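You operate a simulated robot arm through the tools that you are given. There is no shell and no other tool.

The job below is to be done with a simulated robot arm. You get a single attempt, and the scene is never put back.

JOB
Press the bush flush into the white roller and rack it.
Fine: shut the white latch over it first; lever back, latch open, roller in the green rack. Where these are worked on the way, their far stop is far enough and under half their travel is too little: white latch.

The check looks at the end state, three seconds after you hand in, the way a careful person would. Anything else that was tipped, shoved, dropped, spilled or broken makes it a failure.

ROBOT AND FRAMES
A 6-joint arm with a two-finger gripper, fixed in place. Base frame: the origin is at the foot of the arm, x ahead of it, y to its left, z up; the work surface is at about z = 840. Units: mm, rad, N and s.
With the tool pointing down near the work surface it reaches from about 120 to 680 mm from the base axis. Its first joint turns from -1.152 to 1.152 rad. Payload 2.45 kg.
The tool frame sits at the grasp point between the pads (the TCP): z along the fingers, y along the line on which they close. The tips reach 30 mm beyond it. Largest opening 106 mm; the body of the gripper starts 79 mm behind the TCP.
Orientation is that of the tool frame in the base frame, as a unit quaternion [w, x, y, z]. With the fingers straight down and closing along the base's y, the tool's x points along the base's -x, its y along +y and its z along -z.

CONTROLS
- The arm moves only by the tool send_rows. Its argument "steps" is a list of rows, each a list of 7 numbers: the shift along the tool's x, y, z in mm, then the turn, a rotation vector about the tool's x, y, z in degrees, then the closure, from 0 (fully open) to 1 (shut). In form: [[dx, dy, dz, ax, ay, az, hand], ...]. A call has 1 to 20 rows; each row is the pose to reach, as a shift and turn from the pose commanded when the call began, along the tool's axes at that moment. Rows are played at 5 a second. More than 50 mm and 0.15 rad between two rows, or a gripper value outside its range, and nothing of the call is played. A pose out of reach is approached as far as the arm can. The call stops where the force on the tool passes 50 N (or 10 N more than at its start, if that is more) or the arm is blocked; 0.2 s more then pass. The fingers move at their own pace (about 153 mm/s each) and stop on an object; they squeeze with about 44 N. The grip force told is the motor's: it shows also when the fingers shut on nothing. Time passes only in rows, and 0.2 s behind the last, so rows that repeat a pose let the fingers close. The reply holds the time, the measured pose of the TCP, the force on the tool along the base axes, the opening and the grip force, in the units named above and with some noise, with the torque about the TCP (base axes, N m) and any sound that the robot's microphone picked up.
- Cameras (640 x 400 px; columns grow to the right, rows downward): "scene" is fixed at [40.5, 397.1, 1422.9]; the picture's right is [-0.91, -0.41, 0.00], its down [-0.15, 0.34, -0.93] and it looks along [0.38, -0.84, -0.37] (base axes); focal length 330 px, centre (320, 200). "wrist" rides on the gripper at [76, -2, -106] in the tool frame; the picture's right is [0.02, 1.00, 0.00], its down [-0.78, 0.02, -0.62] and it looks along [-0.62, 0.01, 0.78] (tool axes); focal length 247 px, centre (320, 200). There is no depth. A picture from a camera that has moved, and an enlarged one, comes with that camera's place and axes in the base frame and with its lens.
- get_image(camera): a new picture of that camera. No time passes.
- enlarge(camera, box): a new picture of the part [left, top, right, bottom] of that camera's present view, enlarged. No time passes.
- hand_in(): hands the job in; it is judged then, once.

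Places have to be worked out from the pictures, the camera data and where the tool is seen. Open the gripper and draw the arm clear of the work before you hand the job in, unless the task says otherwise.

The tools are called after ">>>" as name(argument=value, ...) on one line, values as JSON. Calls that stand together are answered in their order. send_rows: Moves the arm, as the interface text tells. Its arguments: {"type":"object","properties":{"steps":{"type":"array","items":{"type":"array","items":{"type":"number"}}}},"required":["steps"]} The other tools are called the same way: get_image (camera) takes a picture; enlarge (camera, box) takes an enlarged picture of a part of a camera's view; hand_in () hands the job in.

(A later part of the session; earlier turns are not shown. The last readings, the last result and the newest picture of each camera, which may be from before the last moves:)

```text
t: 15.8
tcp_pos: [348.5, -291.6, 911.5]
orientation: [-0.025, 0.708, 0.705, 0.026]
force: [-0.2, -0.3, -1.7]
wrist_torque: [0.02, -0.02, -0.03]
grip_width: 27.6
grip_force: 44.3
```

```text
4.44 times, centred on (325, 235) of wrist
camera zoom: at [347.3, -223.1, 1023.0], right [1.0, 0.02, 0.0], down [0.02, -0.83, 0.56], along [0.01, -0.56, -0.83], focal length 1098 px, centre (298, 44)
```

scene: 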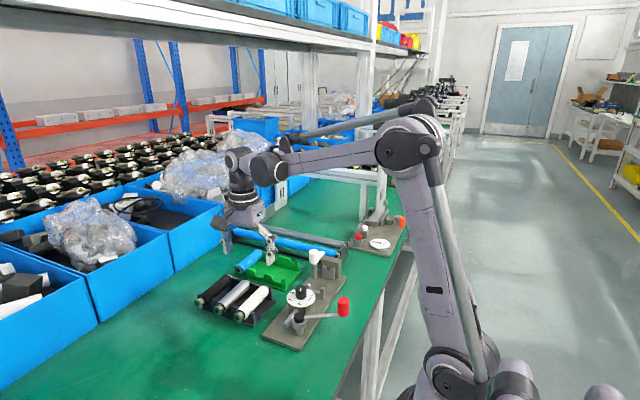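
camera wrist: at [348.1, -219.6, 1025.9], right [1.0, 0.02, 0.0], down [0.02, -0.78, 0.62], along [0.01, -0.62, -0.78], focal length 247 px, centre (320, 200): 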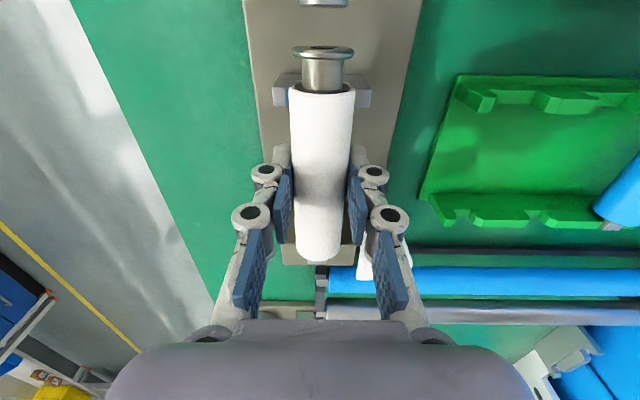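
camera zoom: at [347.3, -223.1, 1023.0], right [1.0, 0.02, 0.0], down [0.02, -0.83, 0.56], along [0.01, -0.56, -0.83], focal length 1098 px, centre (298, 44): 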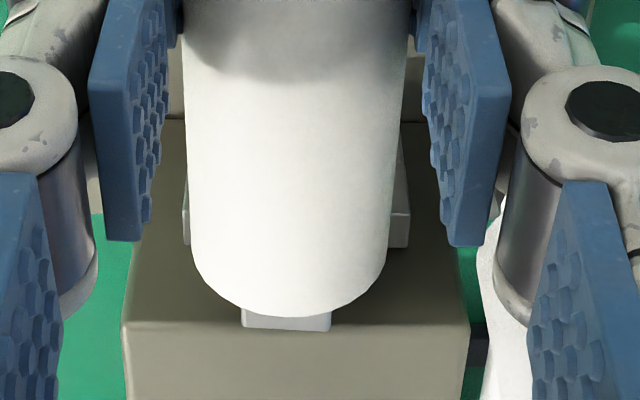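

Journal now clears the anvil by ~4 mm, and the roller sits ~1.1 mm to -x of the cradle/anvil centreline. I shift +1.1 mm in x and lower 14 mm vertically, watching force.

>>> send_rows(steps=[[0, 1.1, 0, 0, 0, 0, 1], [-0.4, 1.1, 5, 0, 0, 0, 1], [-0.7, 1.1, 10, 0, 0, 0, 1], [-1.0, 1.1, 14, 0, 0, 0, 1], [-1.0, 1.1, 14, 0, 0, 0, 1]])

>>> enlarge(camera="wrist", box=[250, 30, 410, 130])

>>> enlarge(camera="wrist", box=[260, 190, 390, 280])

```text
t: 17.0
tcp_pos: [350.3, -291.7, 896.9]
orientation: [-0.025, 0.707, 0.707, 0.026]
force: [-0.1, -0.5, -1.9]
wrist_torque: [0.01, -0.02, -0.01]
grip_width: 27.7
grip_force: 44.3
```

```text
4.00 times, centred on (330, 80) of wrist
camera zoom: at [347.9, -223.0, 1008.9], right [1.0, 0.02, 0.0], down [0.02, -0.83, 0.56], along [0.01, -0.56, -0.83], focal length 988 px, centre (280, 680)
```

zoom: 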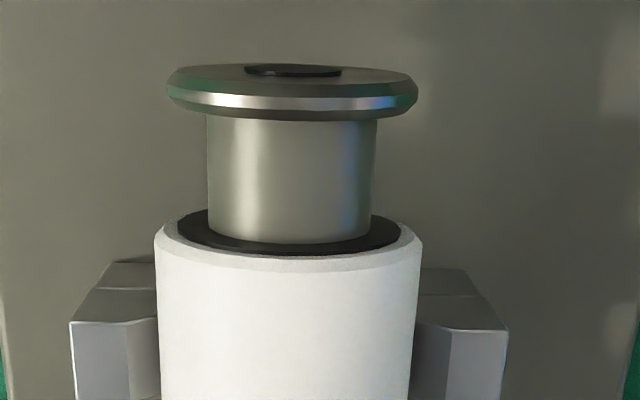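

```text
4.44 times, centred on (325, 235) of wrist
camera zoom: at [347.9, -223.0, 1008.9], right [1.0, 0.02, 0.0], down [0.02, -0.83, 0.56], along [0.01, -0.56, -0.83], focal length 1098 px, centre (298, 44)
```

zoom: 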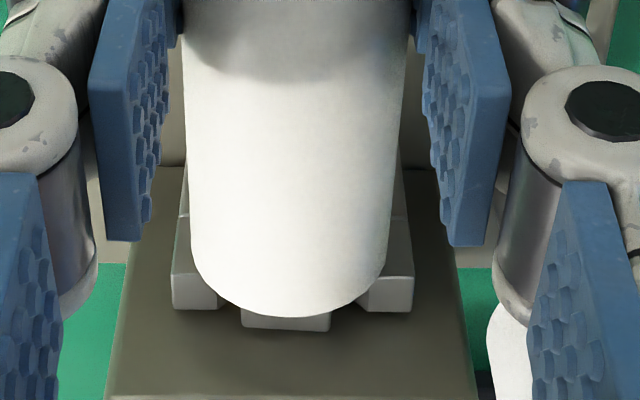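

No contact yet; the roller is inside the cradle prongs with ~0.6 mm lateral offset left. I correct and lower 6 mm more.

>>> send_rows(steps=[[0, 0.6, 1, 0, 0, 0, 1], [-0.2, 0.6, 3, 0, 0, 0, 1], [-0.4, 0.6, 6, 0, 0, 0, 1], [-0.4, 0.6, 6, 0, 0, 0, 1]])

```text
t: 18.0
tcp_pos: [349.4, -291.5, 891.5]
orientation: [-0.026, 0.707, 0.706, 0.025]
force: [-3.9, 0.3, 29.9]
wrist_torque: [0.05, 0.15, -0.3]
grip_width: 27.6
grip_force: 44.1
```

Contact of ~30 N, balanced about the TCP (little torque about x), so it looks seated. I look before releasing.

>>> enlarge(camera="wrist", box=[250, 30, 410, 130])

>>> enlarge(camera="wrist", box=[260, 190, 390, 280])

>>> enlarge(camera="scene", box=[300, 245, 360, 305])

```text
4.00 times, centred on (330, 80) of wrist
camera zoom: at [348.9, -223.3, 1003.3], right [1.0, 0.02, 0.0], down [0.02, -0.83, 0.56], along [0.01, -0.56, -0.83], focal length 988 px, centre (280, 680)
```

zoom: 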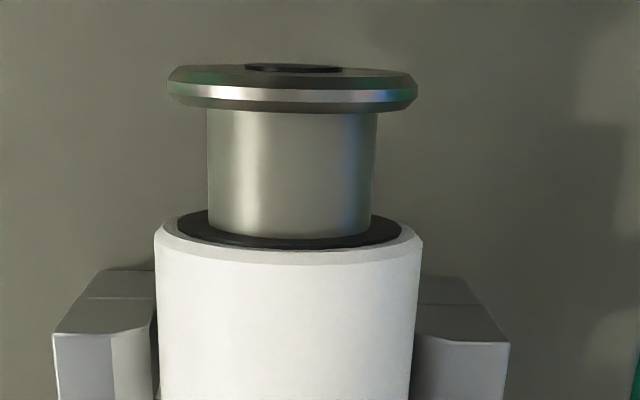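

```text
4.44 times, centred on (325, 235) of wrist
camera zoom: at [348.9, -223.3, 1003.3], right [1.0, 0.02, 0.0], down [0.02, -0.83, 0.56], along [0.01, -0.56, -0.83], focal length 1098 px, centre (298, 44)
```

zoom: 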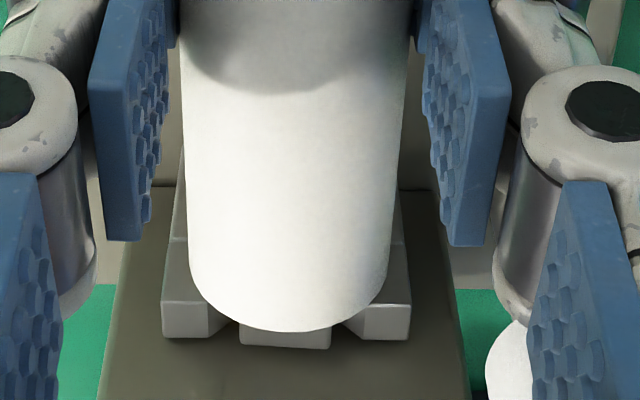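

```text
6.67 times, centred on (330, 275) of scene
camera zoom: at [40.0, 397.4, 1422.8], right [-0.91, -0.41, 0.0], down [-0.15, 0.34, -0.93], along [0.38, -0.84, -0.37], focal length 2201 px, centre (253, -300)
```

zoom: 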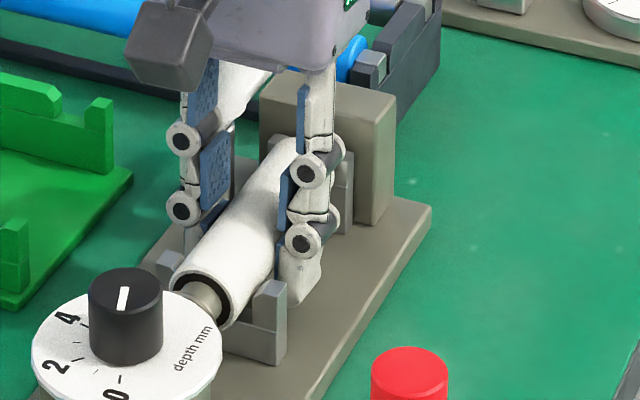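

I need to be sure the roller is level and down in both notches, so I zoom the scene camera strongly on it.

>>> enlarge(camera="scene", box=[314, 255, 350, 282])

>>> enlarge(camera="scene", box=[308, 275, 344, 302])

```text
14.81 times, centred on (332, 268) of scene
camera zoom: at [40.0, 397.4, 1422.8], right [-0.91, -0.41, 0.0], down [-0.15, 0.34, -0.93], along [0.38, -0.84, -0.37], focal length 4892 px, centre (142, -815)
```

zoom: 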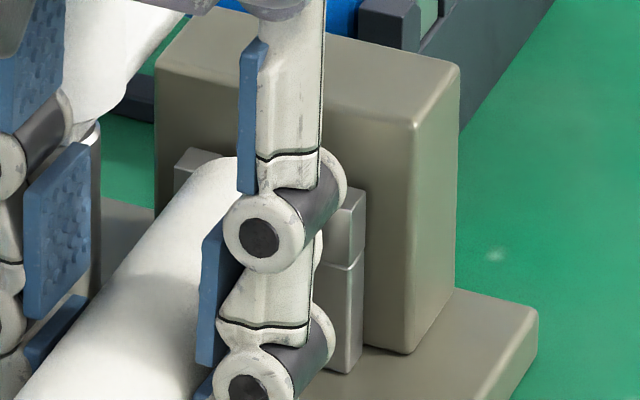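

```text
14.81 times, centred on (326, 288) of scene
camera zoom: at [40.0, 397.4, 1422.8], right [-0.91, -0.41, 0.0], down [-0.15, 0.34, -0.93], along [0.38, -0.84, -0.37], focal length 4892 px, centre (231, -1111)
```

zoom: 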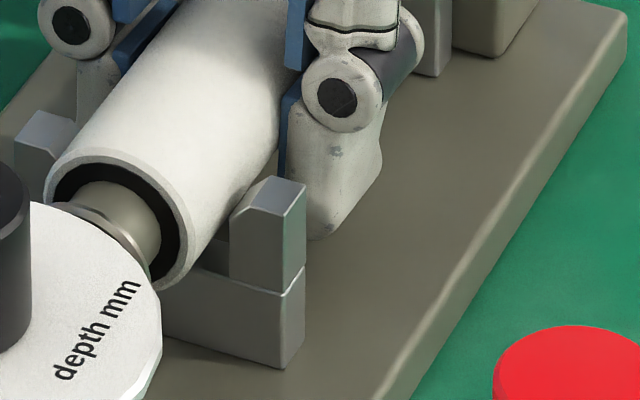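

Torque about z with Fx≈-4 N suggests the journal is touching the +x side of the far notch, possibly on its chamfer. I back up 2 mm, shift 0.7 mm to -x, and lower again to compare.

>>> send_rows(steps=[[0, 0, -2, 0, 0, 0, 1], [0, -0.7, -2, 0, 0, 0, 1], [0, -0.7, -1, 0, 0, 0, 1], [0, -0.7, -1, 0, 0, 0, 1]])

>>> enlarge(camera="wrist", box=[260, 190, 390, 280])

```text
t: 19.0
tcp_pos: [350.0, -293.5, 891.7]
orientation: [-0.025, 0.707, 0.706, 0.026]
force: [-0.1, -0.3, -1.4]
wrist_torque: [-0.02, 0.01, -0.02]
grip_width: 27.6
grip_force: 44.0
```

```text
4.44 times, centred on (325, 235) of wrist
camera zoom: at [348.8, -223.9, 1003.7], right [1.0, 0.02, 0.0], down [0.02, -0.83, 0.56], along [0.01, -0.56, -0.83], focal length 1098 px, centre (298, 44)
```

zoom: 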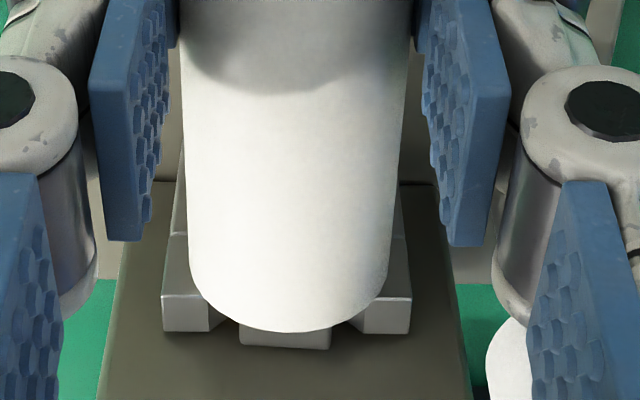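

Free at 1 mm up. I lower 1 mm again at the new x and read the force.

>>> send_rows(steps=[[0, 0, 0.5, 0, 0, 0, 1], [0, 0, 1, 0, 0, 0, 1], [0, 0, 1, 0, 0, 0, 1]])

```text
t: 19.8
tcp_pos: [350.4, -292.8, 891.6]
orientation: [-0.026, 0.707, 0.706, 0.025]
force: [-3.9, 1.2, -1.2]
wrist_torque: [0.01, -0.01, -0.13]
grip_width: 27.8
grip_force: 44.8
```

Vertical force is gone at that depth but Fx is still -3.9 N, so something touches on the +x side. I shift another 0.6 mm to -x and check.

>>> send_rows(steps=[[0, -0.6, 0, 0, 0, 0, 1], [0, -0.6, 0, 0, 0, 0, 1]])

>>> enlarge(camera="wrist", box=[250, 30, 410, 130])

>>> enlarge(camera="wrist", box=[260, 190, 390, 280])

```text
t: 20.4
tcp_pos: [350.5, -293.3, 891.1]
orientation: [-0.024, 0.707, 0.706, 0.025]
force: [1.4, -1.5, 5.4]
wrist_torque: [0.25, -0.02, -0.02]
grip_width: 27.8
grip_force: 43.4
```

```text
4.00 times, centred on (330, 80) of wrist
camera zoom: at [348.7, -224.3, 1003.2], right [1.0, 0.02, 0.0], down [0.02, -0.83, 0.56], along [0.01, -0.56, -0.83], focal length 988 px, centre (280, 680)
```

zoom: 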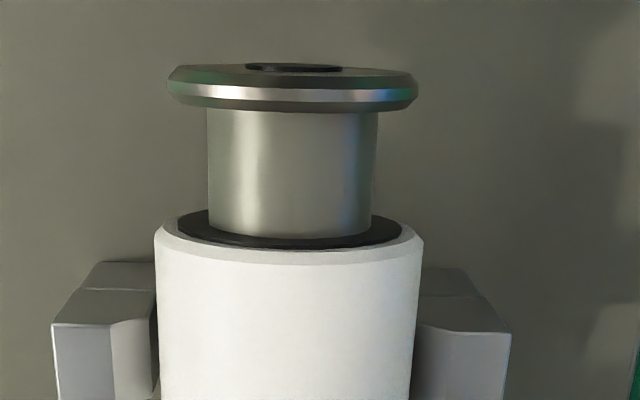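

```text
4.44 times, centred on (325, 235) of wrist
camera zoom: at [348.7, -224.3, 1003.2], right [1.0, 0.02, 0.0], down [0.02, -0.83, 0.56], along [0.01, -0.56, -0.83], focal length 1098 px, centre (298, 44)
```

zoom: 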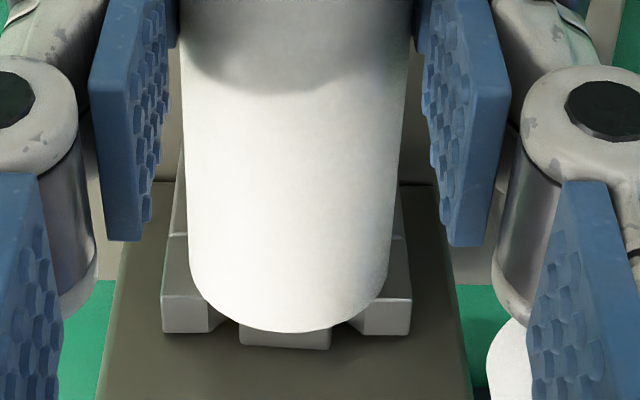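

Side contact is gone, and the remaining load (τx/Fz ≈ +37 mm) is the body resting on the near post; the journal end is still up by the tilt. I tilt the tool 3° more (journal end down) and lower gently to feel the far notch.

>>> send_rows(steps=[[0, 0, -1, 0, 1.5, 0, 1], [0, 0, -1, 0, 3, 0, 1], [0, 0, 0.5, 0, 3, 0, 1], [0, 0, 0.5, 0, 3, 0, 1]])

```text
t: 21.4
tcp_pos: [350.5, -293.2, 892.3]
orientation: [-0.043, 0.706, 0.705, 0.044]
force: [3.6, -2.7, 13.0]
wrist_torque: [-0.98, 0.03, 0.29]
grip_width: 27.8
grip_force: 44.5
```

Now the load is at the far end with a +x push, i.e. the journal is bearing on the -x side of its notch; the centre lies between the last two x settings. I shift +0.4 mm in x and lower slightly.

>>> send_rows(steps=[[0, 0.2, -0.5, 0, 0, 0, 1], [0, 0.4, -0.5, 0, 0, 0, 1], [0, 0.4, 0.5, 0, 0, 0, 1], [0, 0.4, 0.5, 0, 0, 0, 1]])

>>> enlarge(camera="wrist", box=[260, 190, 390, 280])

>>> enlarge(camera="wrist", box=[250, 30, 410, 130])

```text
t: 22.4
tcp_pos: [350.5, -293.3, 890.1]
orientation: [-0.044, 0.706, 0.706, 0.043]
force: [-6.0, 0.6, 11.9]
wrist_torque: [-0.77, 0.23, -0.33]
grip_width: 27.8
grip_force: 43.6
```

```text
4.44 times, centred on (325, 235) of wrist
camera zoom: at [348.5, -229.9, 1005.3], right [1.0, 0.02, 0.0], down [0.02, -0.85, 0.52], along [0.01, -0.52, -0.85], focal length 1098 px, centre (298, 44)
```

zoom: 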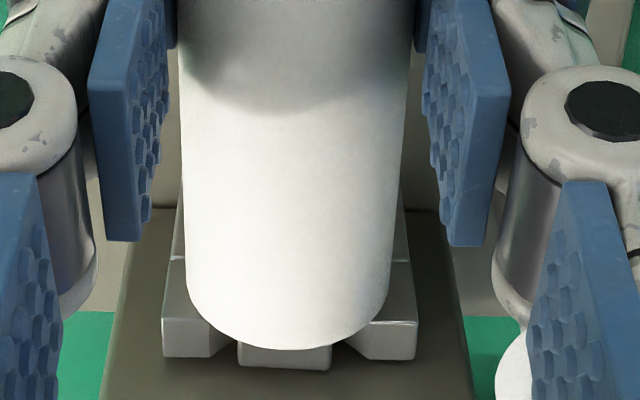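

```text
4.00 times, centred on (330, 80) of wrist
camera zoom: at [348.5, -229.9, 1005.3], right [1.0, 0.02, 0.0], down [0.02, -0.85, 0.52], along [0.01, -0.52, -0.85], focal length 988 px, centre (280, 680)
```

zoom: 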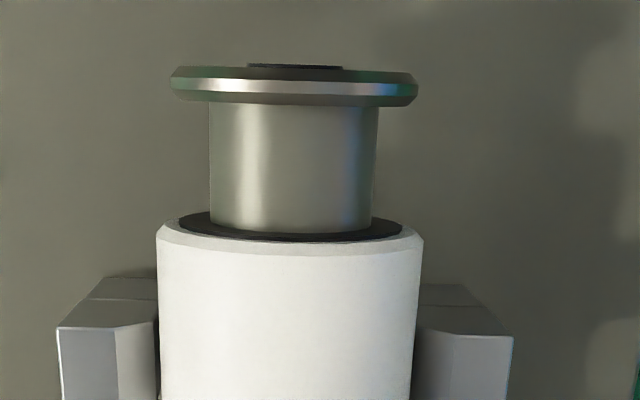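

The bush face's foreshortening shows the roller has turned ~7.4° relative to the tool, matching the tool's 7.2° tilt, so the roller is about level and captured laterally in the notch. I relieve the side load by 0.2 mm and open the fingers.

>>> send_rows(steps=[[0, -0.2, -0.3, 0, 0, 0, 1], [0, -0.2, -0.3, 0, 0, 0, 0.7], [0, -0.2, -0.3, 0, 0, 0, 0.6], [0, -0.2, -0.3, 0, 0, 0, 0.55], [0, -0.2, -0.3, 0, 0, 0, 0.55]])

>>> get_image(camera="wrist")

>>> enlarge(camera="scene", box=[300, 245, 360, 305])

```text
t: 23.6
tcp_pos: [351.1, -292.7, 890.3]
orientation: [-0.043, 0.706, 0.706, 0.043]
force: [0.7, -0.5, 0.4]
wrist_torque: [-0.01, 0.0, -0.03]
grip_width: 47.8
grip_force: 0.1
```

```text
taken
camera wrist: at [349.0, -229.4, 1005.6], right [1.0, 0.02, 0.0], down [0.02, -0.85, 0.52], along [0.01, -0.52, -0.85], focal length 247 px, centre (320, 200)
```

wrist: 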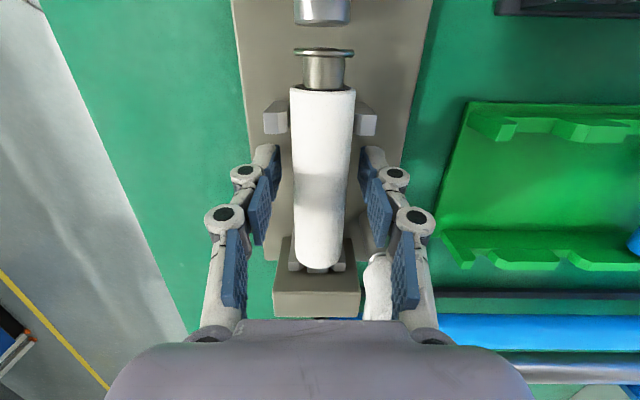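

```text
6.67 times, centred on (330, 275) of scene
camera zoom: at [40.5, 397.1, 1422.9], right [-0.91, -0.41, 0.0], down [-0.15, 0.34, -0.93], along [0.38, -0.84, -0.37], focal length 2201 px, centre (253, -300)
```

zoom: 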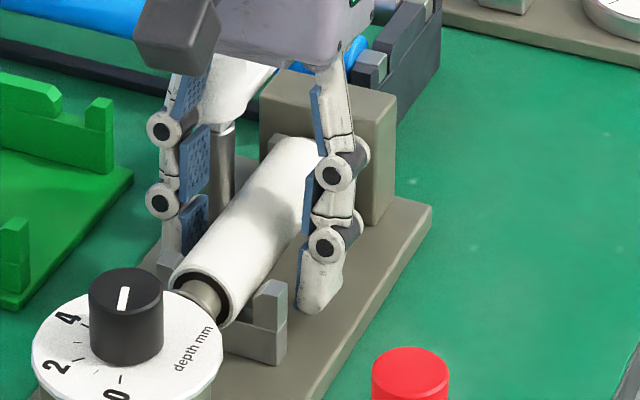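

The roller stays in the cradle. I raise straight up in base terms, then level the tool.

>>> send_rows(steps=[[1.2, 0, -10, 0, 0, 0, 0.55], [3, 0, -25, 0, 0, 0, 0.55], [6.2, 0, -50, 0, 0, 0, 0.55], [10, 0, -80, 0, -3, 0, 0.55], [12.5, 0, -100, 0, -7.2, 0, 0.55], [12.5, 0, -100, 0, -7.2, 0, 0.55]])

>>> get_image(camera="wrist")

>>> enlarge(camera="wrist", box=[250, 40, 400, 270])

>>> enlarge(camera="scene", box=[305, 248, 355, 298])

```text
t: 25.0
tcp_pos: [350.5, -291.9, 990.3]
orientation: [0.001, 0.708, 0.706, -0.001]
force: [0.2, 0.1, -0.2]
wrist_torque: [0.0, 0.01, 0.03]
grip_width: 47.3
grip_force: 0.1
```

```text
taken
camera wrist: at [348.2, -215.0, 1096.9], right [1.0, 0.02, 0.0], down [0.02, -0.78, 0.62], along [0.01, -0.62, -0.78], focal length 247 px, centre (320, 200)
```

wrist: 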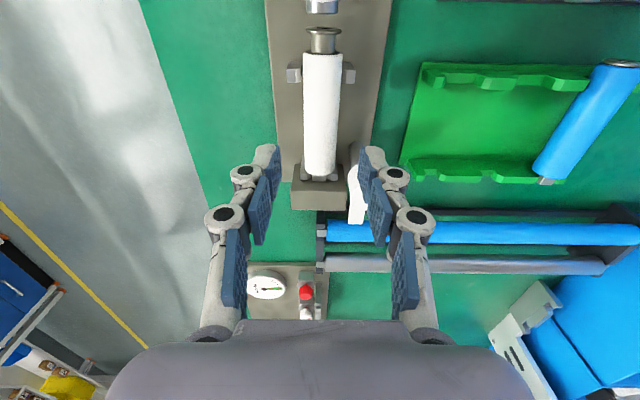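

```text
1.74 times, centred on (325, 155) of wrist
camera zoom: at [348.2, -215.0, 1096.9], right [1.0, 0.02, 0.0], down [0.02, -0.78, 0.62], along [0.01, -0.62, -0.78], focal length 430 px, centre (311, 278)
```

zoom: 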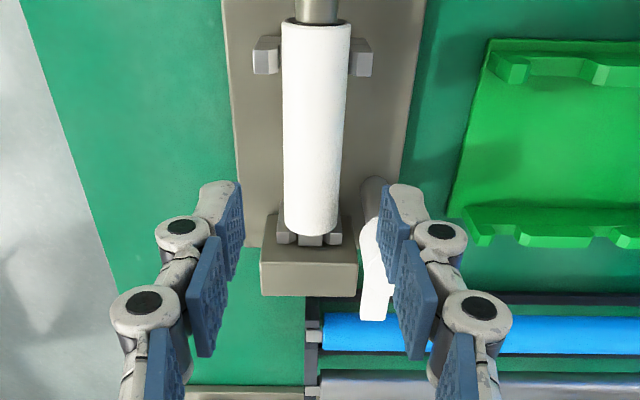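

```text
8.00 times, centred on (330, 273) of scene
camera zoom: at [40.5, 397.1, 1422.9], right [-0.91, -0.41, 0.0], down [-0.15, 0.34, -0.93], along [0.38, -0.84, -0.37], focal length 2642 px, centre (240, -384)
```

zoom: 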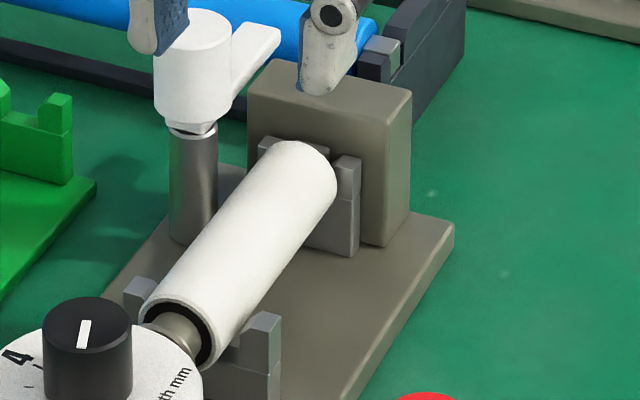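

It appears seated; I zoom on both ends, and on the latch from this angle.

>>> enlarge(camera="wrist", box=[280, 150, 370, 215])

>>> enlarge(camera="wrist", box=[270, 0, 370, 90])

>>> enlarge(camera="scene", box=[318, 258, 346, 282])

```text
6.15 times, centred on (325, 182) of wrist
camera zoom: at [348.2, -215.0, 1096.9], right [1.0, 0.02, 0.0], down [0.02, -0.78, 0.62], along [0.01, -0.62, -0.78], focal length 1520 px, centre (289, 308)
```

zoom: 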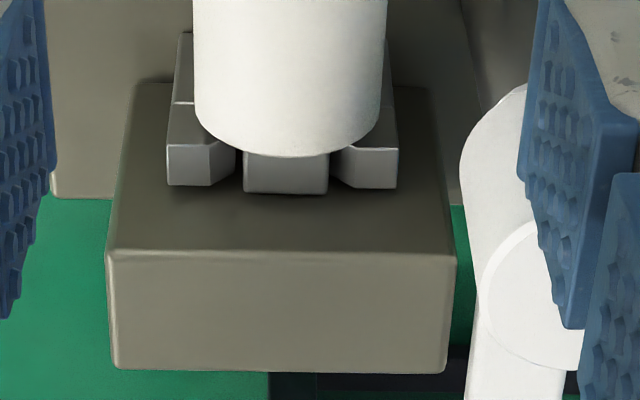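

```text
4.44 times, centred on (320, 45) of wrist
camera zoom: at [348.2, -215.0, 1096.9], right [1.0, 0.02, 0.0], down [0.02, -0.78, 0.62], along [0.01, -0.62, -0.78], focal length 1098 px, centre (320, 889)
```

zoom: 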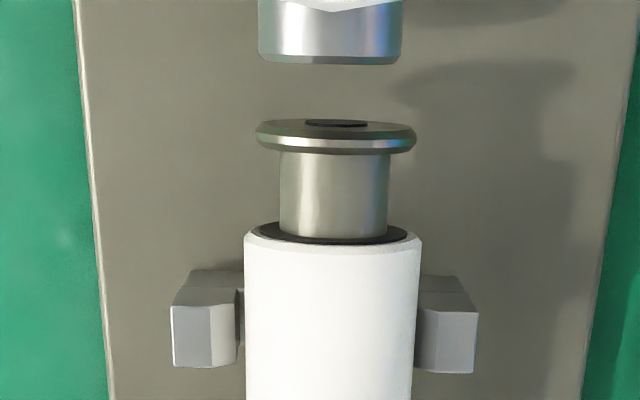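

```text
16.00 times, centred on (332, 270) of scene
camera zoom: at [40.5, 397.1, 1422.9], right [-0.91, -0.41, 0.0], down [-0.15, 0.34, -0.93], along [0.38, -0.84, -0.37], focal length 5283 px, centre (128, -920)
```

zoom: 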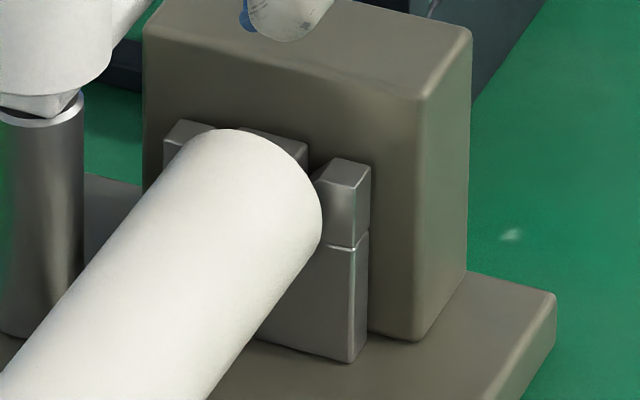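

The journal is down between the far prongs and the roller is level. Next the latch: knob near (389,-337), arm pointing -y with tip near y≈-398. I move above it and look at its heights before turning it.

>>> send_rows(steps=[[-10, 10, -5, 0, 0, 0, 0.3], [-25, 25, -10, 0, 0, 0, 0.3], [-25, 25, -10, 0, 0, 0, 0.3]])

>>> get_image(camera="wrist")

>>> enlarge(camera="scene", box=[300, 240, 350, 290])

>>> enlarge(camera="wrist", box=[250, 130, 380, 240])

```text
t: 25.8
tcp_pos: [374.5, -317.6, 1000.9]
orientation: [0.001, 0.708, 0.707, -0.001]
force: [-0.2, -0.2, 0.1]
wrist_torque: [0.01, 0.0, -0.02]
grip_width: 74.2
grip_force: 0.0
```

```text
taken
camera wrist: at [373.0, -240.9, 1107.6], right [1.0, 0.02, 0.0], down [0.02, -0.78, 0.62], along [0.01, -0.62, -0.78], focal length 247 px, centre (320, 200)
```

wrist: 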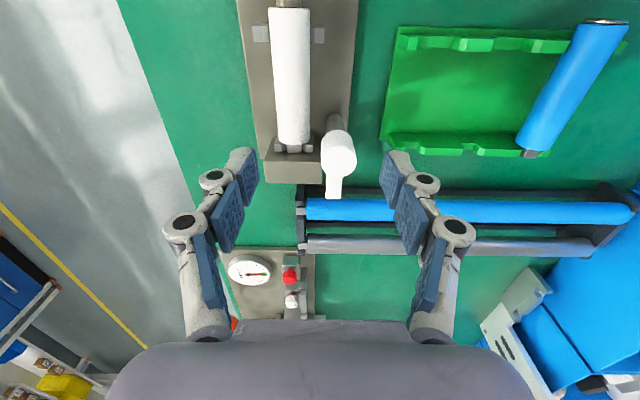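

```text
8.00 times, centred on (325, 265) of scene
camera zoom: at [40.5, 397.1, 1422.9], right [-0.91, -0.41, 0.0], down [-0.15, 0.34, -0.93], along [0.38, -0.84, -0.37], focal length 2642 px, centre (280, -320)
```

zoom: 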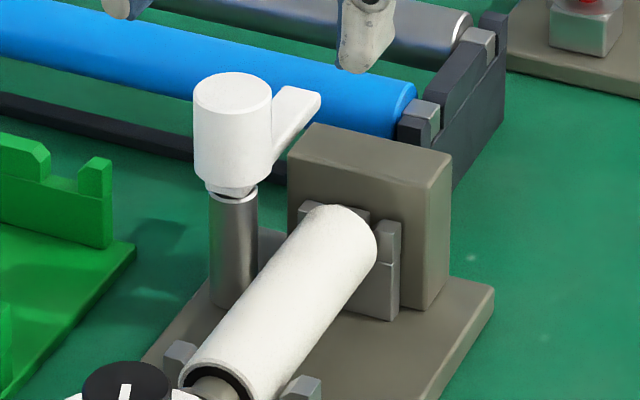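

```text
3.64 times, centred on (315, 185) of wrist
camera zoom: at [373.0, -240.9, 1107.6], right [1.0, 0.02, 0.0], down [0.02, -0.78, 0.62], along [0.01, -0.62, -0.78], focal length 898 px, centre (338, 254)
```

zoom: 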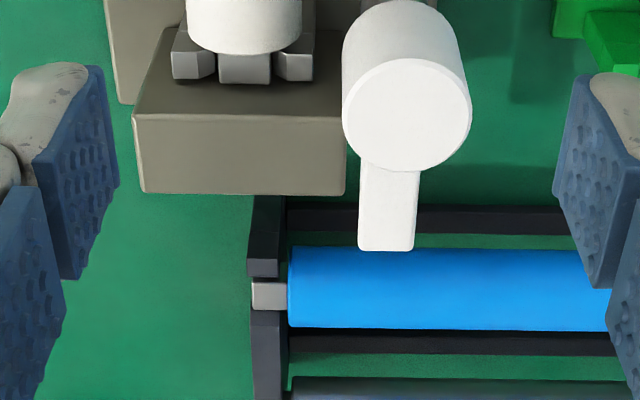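

Knob: dia ~27, z≈907–937 at (389.5,-338); arm is low (≈898–911) pointing -y. I'll grip the knob above the arm and twist it 90° clockwise. First I align above it.

>>> send_rows(steps=[[-10, 7, 10, 0, 0, 0, 0.5], [-20.8, 14.2, 25, 0, 0, 0, 0.5], [-20.8, 14.2, 34, 0, 0, 0, 0.5], [-20.8, 14.2, 34, 0, 0, 0, 0.5]])

>>> get_image(camera="wrist")

>>> enlarge(camera="scene", box=[300, 230, 360, 290])

```text
t: 26.8
tcp_pos: [389.1, -339.4, 966.0]
orientation: [0.001, 0.708, 0.706, -0.001]
force: [0.8, -0.7, -0.6]
wrist_torque: [-0.01, 0.05, -0.01]
grip_width: 53.3
grip_force: 0.1
```

```text
taken
camera wrist: at [387.5, -262.7, 1072.3], right [1.0, 0.02, 0.0], down [0.02, -0.78, 0.62], along [0.01, -0.62, -0.78], focal length 247 px, centre (320, 200)
```

wrist: 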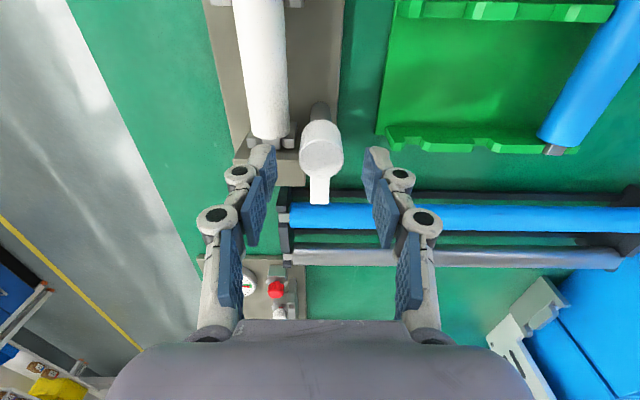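

```text
6.67 times, centred on (330, 260) of scene
camera zoom: at [40.5, 397.1, 1422.9], right [-0.91, -0.41, 0.0], down [-0.15, 0.34, -0.93], along [0.38, -0.84, -0.37], focal length 2201 px, centre (253, -200)
```

zoom: 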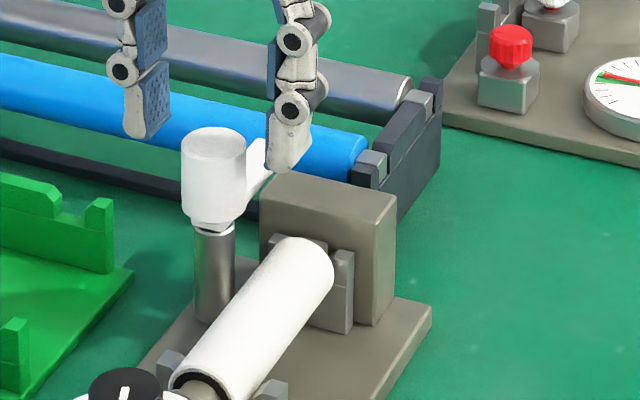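

The knob is centred between the fingertips. I descend 25 mm (tips to ~911, above the arm) and grip.

>>> send_rows(steps=[[0, 0, 12, 0, 0, 0, 0.5], [0, 0, 25, 0, 0, 0, 0.5], [0, 0, 25, 0, 0, 0, 0.7], [0, 0, 25, 0, 0, 0, 1], [0, 0, 25, 0, 0, 0, 1], [0, 0, 25, 0, 0, 0, 1]])

>>> get_image(camera="wrist")

>>> enlarge(camera="scene", box=[300, 230, 360, 290])

```text
t: 28.2
tcp_pos: [390.0, -339.3, 941.0]
orientation: [0.001, 0.708, 0.707, 0.0]
force: [7.2, -1.8, -0.2]
wrist_torque: [-0.06, -0.19, 0.02]
grip_width: 27.2
grip_force: 44.9
```

```text
taken
camera wrist: at [388.1, -262.6, 1047.9], right [1.0, 0.02, 0.0], down [0.02, -0.78, 0.62], along [0.01, -0.62, -0.78], focal length 247 px, centre (320, 200)
```

wrist: 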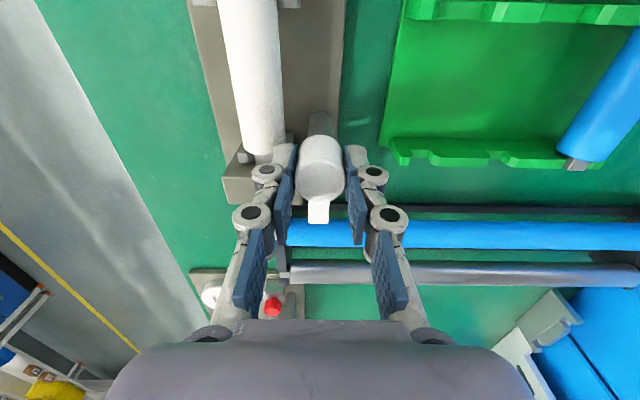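

```text
6.67 times, centred on (330, 260) of scene
camera zoom: at [40.6, 397.1, 1422.9], right [-0.91, -0.41, 0.0], down [-0.15, 0.34, -0.93], along [0.38, -0.84, -0.37], focal length 2201 px, centre (253, -200)
```

zoom: 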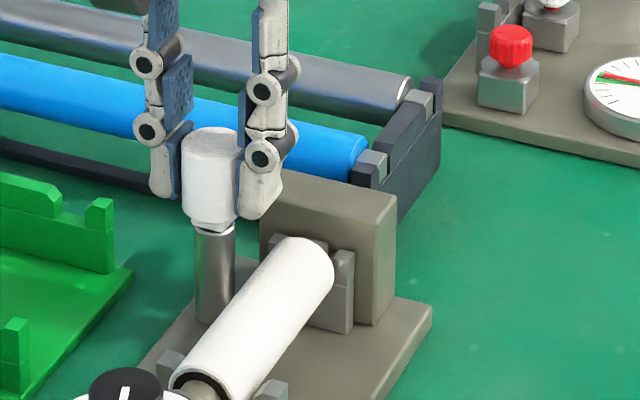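

Gripped the knob at 27.2 mm. I begin twisting about tool +z (clockwise seen from above), 32° first, to check it turns and the load.

>>> send_rows(steps=[[0, 0.5, 0, 0, 0, 0, 1], [0, 0.5, 0, 0, 0, 8, 1], [0, 0.5, 0, 0, 0, 16, 1], [0, 0.5, 0, 0, 0, 24, 1], [0, 0.5, 0, 0, 0, 32, 1], [0, 0.5, 0, 0, 0, 32, 1]])

>>> get_image(camera="wrist")

>>> enlarge(camera="scene", box=[300, 230, 360, 290])

```text
t: 29.6
tcp_pos: [389.6, -339.7, 941.3]
orientation: [0.001, 0.876, 0.483, -0.002]
force: [-13.0, -2.8, -35.7]
wrist_torque: [0.13, 0.23, -0.02]
grip_width: 27.4
grip_force: 46.0
```

```text
taken
camera wrist: at [429.0, -273.3, 1047.9], right [0.86, -0.52, 0.0], down [-0.4, -0.67, 0.62], along [-0.32, -0.53, -0.78], focal length 247 px, centre (320, 200)
```

wrist: 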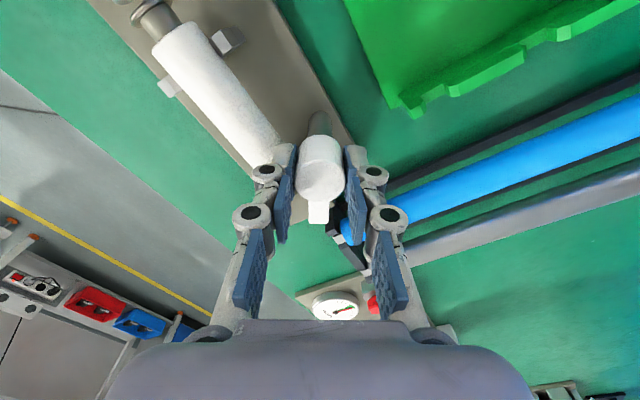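

```text
6.67 times, centred on (330, 260) of scene
camera zoom: at [40.5, 396.6, 1423.0], right [-0.91, -0.41, 0.0], down [-0.15, 0.34, -0.93], along [0.38, -0.84, -0.37], focal length 2201 px, centre (253, -200)
```

zoom: 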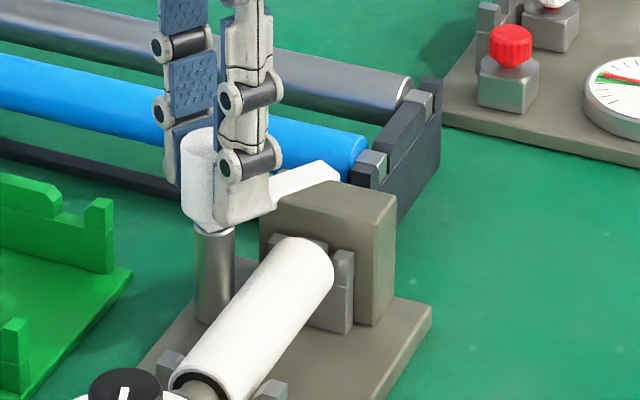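

The knob turns with the grip and the arm follows, but there's -36 N pulling the tool down, so the latch seems to sink as it turns. I ease the tool down 2 mm and over by a bit to check.

>>> send_rows(steps=[[0, 0, 1, 0, 0, 0, 1], [0, 0, 2, 0, 0, 0, 1], [0, 0, 2, 0, 0, 0, 1]])

```text
t: 30.4
tcp_pos: [389.9, -338.7, 941.2]
orientation: [0.002, 0.875, 0.484, -0.001]
force: [-13.3, -7.3, 34.0]
wrist_torque: [0.16, 0.24, 0.03]
grip_width: 27.2
grip_force: 45.1
```

Stiffness is ~35 N/mm, so the neutral height is 1 mm below the original: I settle there, relieve the side load, and continue turning another 30°.

>>> send_rows(steps=[[-0.38, -0.23, -1, 0, 0, 0, 1], [-0.38, -0.23, -1, 0, 0, 8, 1], [-0.38, -0.23, -1, 0, 0, 16, 1], [-0.38, -0.23, -1, 0, 0, 24, 1], [-0.38, -0.23, -1, 0, 0, 30, 1], [-0.38, -0.23, -1, 0, 0, 30, 1]])

>>> enlarge(camera="scene", box=[300, 230, 360, 290])

```text
t: 31.8
tcp_pos: [388.8, -338.7, 941.9]
orientation: [0.001, 0.97, 0.241, -0.001]
force: [-9.8, -2.0, 24.2]
wrist_torque: [-0.56, 1.1, -0.02]
grip_width: 27.0
grip_force: 45.1
```

```text
6.67 times, centred on (330, 260) of scene
camera zoom: at [39.9, 397.3, 1422.8], right [-0.91, -0.41, 0.0], down [-0.15, 0.34, -0.93], along [0.38, -0.84, -0.37], focal length 2201 px, centre (253, -200)
```

zoom: 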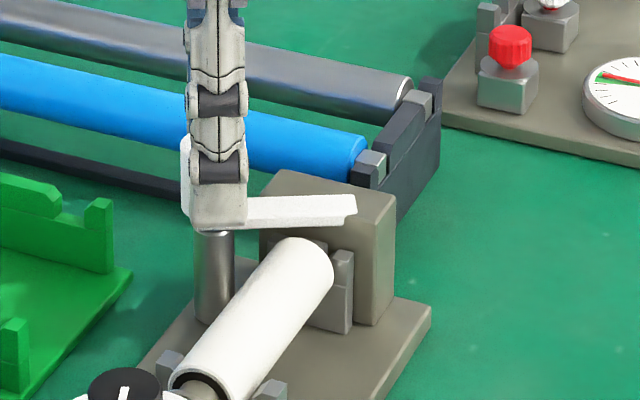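

62° turned with low twisting torque; arm visibly swinging toward over the roller. I raise 0.7 mm to shed the vertical load and turn another 20°.

>>> send_rows(steps=[[0, 0, -0.7, 0, 0, 0, 1], [0, 0, -0.7, 0, 0, 7, 1], [0, 0, -0.7, 0, 0, 14, 1], [0, 0, -0.7, 0, 0, 20, 1], [0, 0, -0.7, 0, 0, 20, 1]])

>>> enlarge(camera="scene", box=[300, 230, 360, 290])

>>> get_image(camera="wrist")

```text
t: 33.0
tcp_pos: [389.2, -337.8, 942.5]
orientation: [-0.001, 0.998, 0.07, -0.002]
force: [-17.5, 13.0, -27.7]
wrist_torque: [0.37, -0.34, -0.03]
grip_width: 27.6
grip_force: 44.9
```

```text
6.67 times, centred on (330, 260) of scene
camera zoom: at [40.3, 397.1, 1422.9], right [-0.91, -0.41, 0.0], down [-0.15, 0.34, -0.93], along [0.38, -0.84, -0.37], focal length 2201 px, centre (253, -200)
```

zoom: 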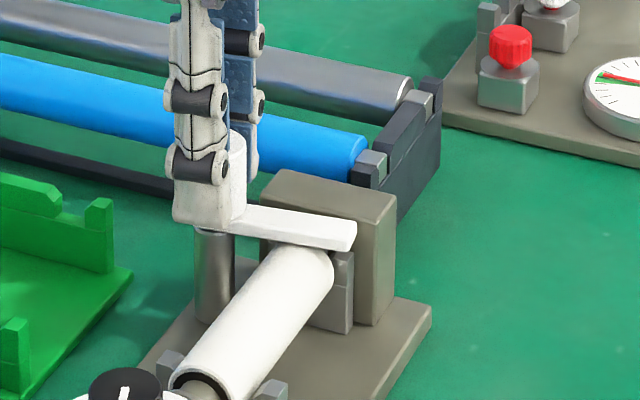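

```text
taken
camera wrist: at [464.6, -326.5, 1047.9], right [0.16, -0.99, 0.0], down [-0.77, -0.13, 0.62], along [-0.62, -0.1, -0.78], focal length 247 px, centre (320, 200)
```

wrist: 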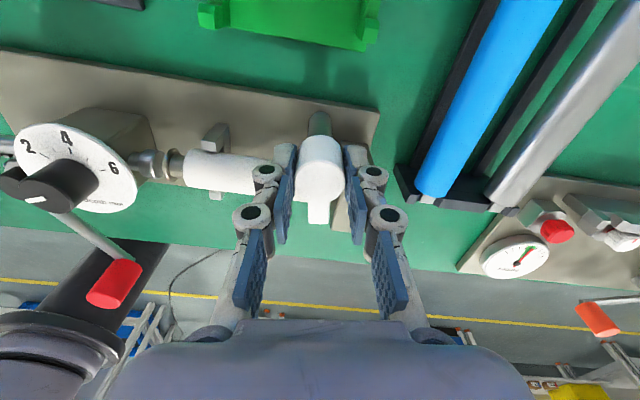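

82° turned; the arm is over the roller's journal end. I shed side loads and turn the last ~10° looking for the stop.

>>> send_rows(steps=[[-0.4, -0.4, 0.7, 0, 0, 0, 1], [-0.4, -0.4, 0.7, 0, 0, 5, 1], [-0.4, -0.4, 0.7, 0, 0, 10, 1], [-0.4, -0.4, 0.7, 0, 0, 10, 1]])

>>> enlarge(camera="scene", box=[300, 230, 360, 290])

>>> enlarge(camera="wrist", box=[240, 100, 400, 260])

```text
t: 34.0
tcp_pos: [389.3, -339.0, 941.0]
orientation: [0.001, 1.0, -0.019, 0.0]
force: [-7.3, 8.8, -14.9]
wrist_torque: [0.3, 0.36, 0.39]
grip_width: 27.3
grip_force: 44.6
```

```text
6.67 times, centred on (330, 260) of scene
camera zoom: at [40.4, 397.2, 1422.9], right [-0.91, -0.41, 0.0], down [-0.15, 0.34, -0.93], along [0.38, -0.84, -0.37], focal length 2201 px, centre (253, -200)
```

zoom: 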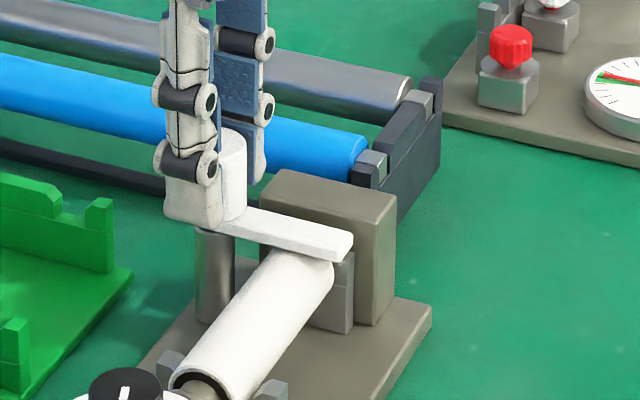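

```text
2.50 times, centred on (320, 180) of wrist
camera zoom: at [465.4, -339.1, 1048.3], right [-0.01, -1.0, 0.0], down [-0.78, 0.01, 0.62], along [-0.62, 0.01, -0.78], focal length 617 px, centre (320, 250)
```

zoom: 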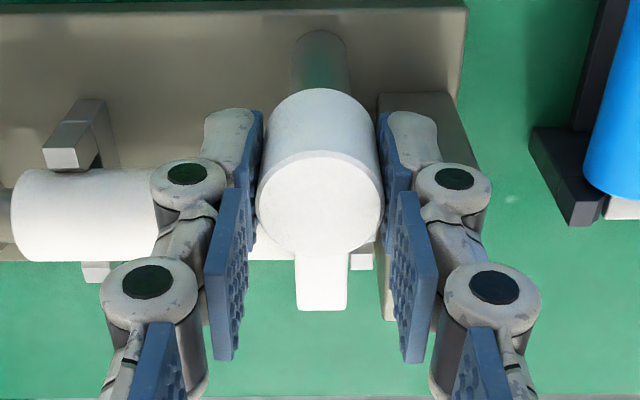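

The twist torque jumped to +0.39 Nm at ~90–92°, so the latch is on its stop with the arm across the roller. I open the fingers and rise.

>>> send_rows(steps=[[0, 0, 0, 0, 0, 0, 0.7], [0, 0, 0, 0, 0, 0, 0.55], [0, 0, 0, 0, 0, 0, 0.55], [0, 0, -10, 0, 0, 0, 0.55], [0, 0, -40, 0, 0, 0, 0.55], [0, 0, -80, 0, 0, 0, 0.55], [0, 0, -80, 0, 0, 0, 0.55]])

>>> get_image(camera="wrist")

>>> enlarge(camera="scene", box=[280, 235, 360, 325])

```text
t: 35.6
tcp_pos: [387.3, -338.1, 1020.0]
orientation: [0.002, 1.0, -0.019, 0.0]
force: [-0.8, 0.7, 0.5]
wrist_torque: [-0.02, 0.03, 0.01]
grip_width: 47.7
grip_force: 0.1
```

```text
taken
camera wrist: at [463.1, -339.3, 1127.8], right [-0.01, -1.0, 0.0], down [-0.78, 0.01, 0.62], along [-0.62, 0.01, -0.78], focal length 247 px, centre (320, 200)
```

wrist: 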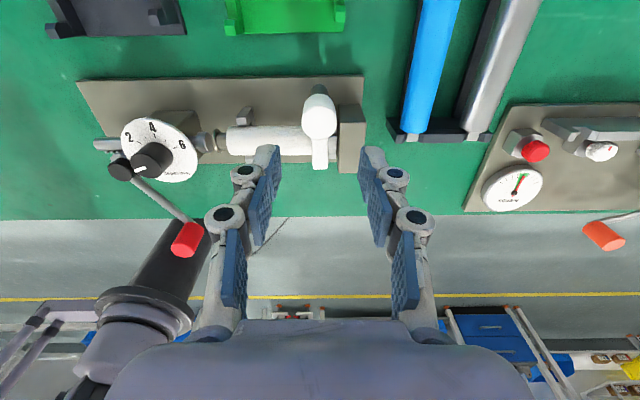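

```text
4.44 times, centred on (320, 280) of scene
camera zoom: at [40.5, 397.1, 1422.9], right [-0.91, -0.41, 0.0], down [-0.15, 0.34, -0.93], along [0.38, -0.84, -0.37], focal length 1468 px, centre (320, -156)
```

zoom: 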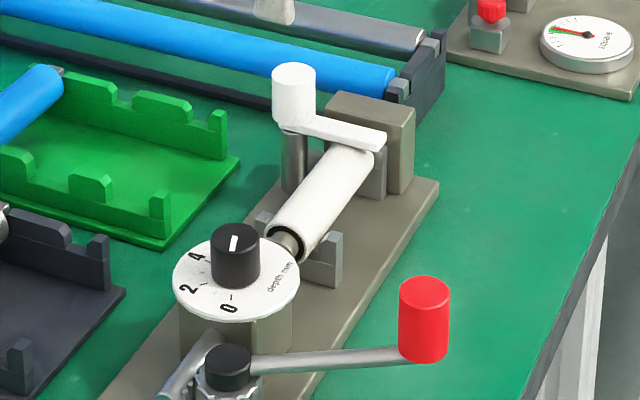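

Latch is shut across the roller. Next the lever: red knob at ≈(239,-173.5), top z≈936, pivot ≈(327,-122.6), radius ≈102; clockwise from above drives the ram toward the roller. I move above the knob while unwinding the tool's rotation.

>>> send_rows(steps=[[-12.4, -13.7, 0, 0, 0, -8.5, 0.4], [-24.8, -27.4, 0, 0, 0, -17, 0.4], [-37.1, -41.1, 0, 0, 0, -25.5, 0.4], [-49.5, -54.8, 0, 0, 0, -34, 0.4], [-61.9, -68.5, 0, 0, 0, -42.5, 0.4], [-74.3, -82.3, 0, 0, 0, -51, 0.4], [-86.6, -96, 0, 0, 0, -59.5, 0.4], [-99, -109.7, 0, 0, 0, -68, 0.4], [-111.4, -123.4, 0, 0, 0, -76.5, 0.4], [-123.8, -137.1, 0, 0, 0, -85, 0.4], [-136.1, -150.8, 0, 0, 0, -93.5, 0.4], [-148.5, -164.5, 0, 0, 0, -102, 0.4]])

>>> send_rows(steps=[[0, 0, 0, 0, 0, -8.3, 0.4], [0, 0, 0, 0, 0, -16.6, 0.4], [0, 0, 0, 0, 0, -25, 0.4], [0, 0, 0, 0, 0, -33.3, 0.4], [0, 0, 0, 0, 0, -41.6, 0.4], [0, 0, 0, 0, 0, -50, 0.4], [0, 0, 0, 0, 0, -58.3, 0.4], [0, 0, 0, 0, 0, -66.6, 0.4], [0, 0, 0, 0, 0, -75, 0.4], [0, 0, 0, 0, 0, -83.3, 0.4], [0, 0, 0, 0, 0, -91.6, 0.4], [0, 0, 0, 0, 0, -100, 0.4], [0, 0, 0, 0, 0, -100, 0.4]])

>>> get_image(camera="wrist")

>>> get_image(camera="scene")

```text
t: 38.2
tcp_pos: [244.9, -167.9, 1020.6]
orientation: [0.001, 0.642, 0.767, -0.001]
force: [0.0, -0.3, 0.2]
wrist_torque: [0.01, 0.01, 0.03]
grip_width: 63.5
grip_force: 0.1
```

```text
t: 41.0
tcp_pos: [246.9, -168.5, 1020.5]
orientation: [0.0, -0.176, 0.984, -0.001]
force: [0.7, 0.2, 0.3]
wrist_torque: [0.0, -0.02, 0.0]
grip_width: 63.6
grip_force: 0.0
```

```text
taken
camera wrist: at [175.2, -195.3, 1127.7], right [-0.36, 0.93, 0.0], down [0.73, 0.29, 0.62], along [0.58, 0.22, -0.78], focal length 247 px, centre (320, 200)
```

wrist: 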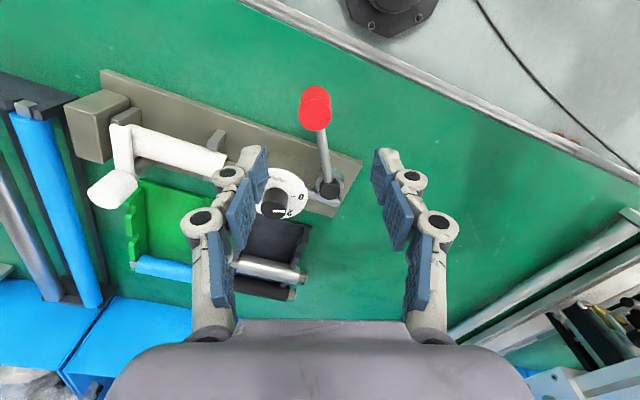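

```text
taken
```

scene: 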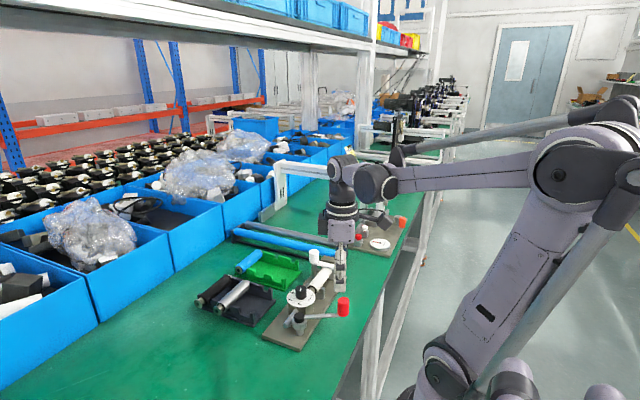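

The knob top projects to about (239,-175), i.e. +9.6 along tool x and −3.7 along tool y. I move over it and descend partway to verify.

>>> send_rows(steps=[[5, -2, 15, 0, 0, 0, 0.4], [9.6, -3.7, 35, 0, 0, 0, 0.4], [9.6, -3.7, 50, 0, 0, 0, 0.4], [9.6, -3.7, 50, 0, 0, 0, 0.4]])

>>> get_image(camera="wrist")

>>> enlarge(camera="scene", box=[290, 250, 370, 320])

```text
t: 42.0
tcp_pos: [240.6, -175.5, 971.7]
orientation: [0.001, -0.172, 0.985, -0.001]
force: [0.8, 0.1, -0.2]
wrist_torque: [-0.03, -0.03, -0.02]
grip_width: 63.6
grip_force: 0.0
```

```text
taken
camera wrist: at [169.1, -202.9, 1078.1], right [-0.36, 0.93, 0.0], down [0.73, 0.28, 0.62], along [0.58, 0.22, -0.78], focal length 247 px, centre (320, 200)
```

wrist: 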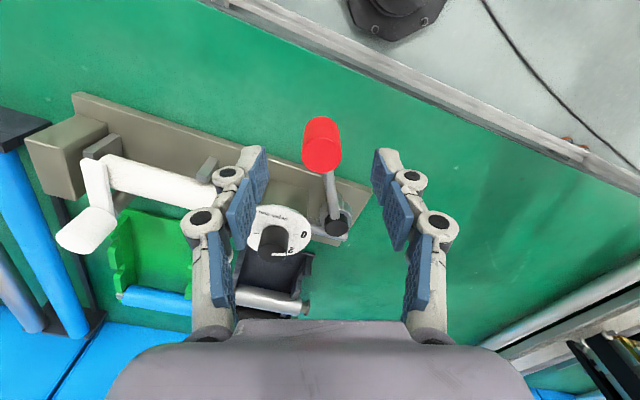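

```text
5.71 times, centred on (330, 285) of scene
camera zoom: at [40.5, 397.1, 1422.9], right [-0.91, -0.41, 0.0], down [-0.15, 0.34, -0.93], along [0.38, -0.84, -0.37], focal length 1887 px, centre (263, -286)
```

zoom: 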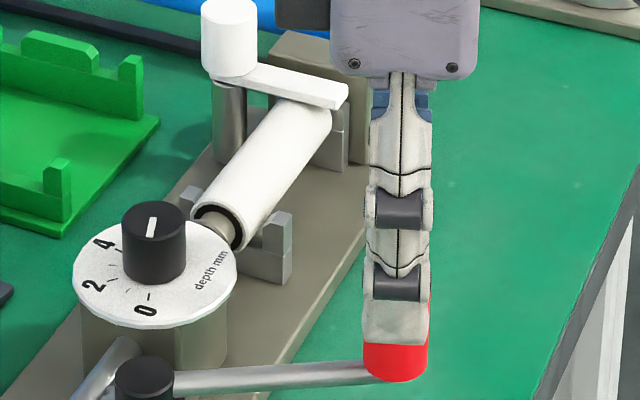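

Knob is well centred. I lower 34 mm around it and close the fingers (they sit on its tangential sides, the rod between them).

>>> send_rows(steps=[[1.3, 1.4, 12, 0, 0, 0, 0.4], [1.3, 1.4, 24, 0, 0, 0, 0.4], [1.3, 1.4, 34, 0, 0, 0, 0.5], [1.3, 1.4, 34, 0, 0, 0, 0.7], [1.3, 1.4, 34, 0, 0, 0, 1], [1.3, 1.4, 34, 0, 0, 0, 1]])

>>> get_image(camera="wrist")

```text
t: 43.4
tcp_pos: [237.0, -174.8, 936.3]
orientation: [0.0, -0.172, 0.985, -0.001]
force: [-0.3, -1.9, -2.1]
wrist_torque: [-0.09, 0.24, -0.15]
grip_width: 25.0
grip_force: 45.4
```

```text
taken
camera wrist: at [166.2, -201.7, 1042.7], right [-0.36, 0.93, 0.0], down [0.73, 0.28, 0.62], along [0.58, 0.22, -0.78], focal length 247 px, centre (320, 200)
```

wrist: 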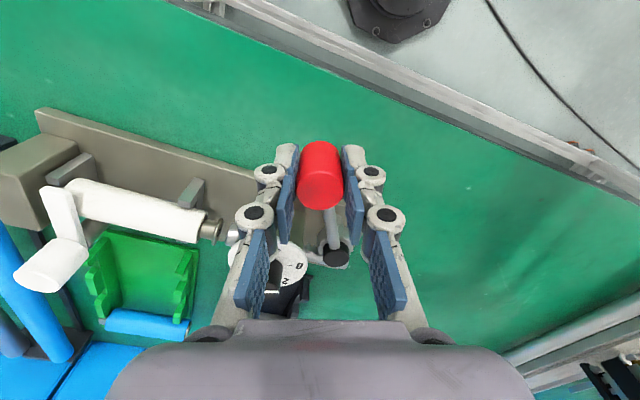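

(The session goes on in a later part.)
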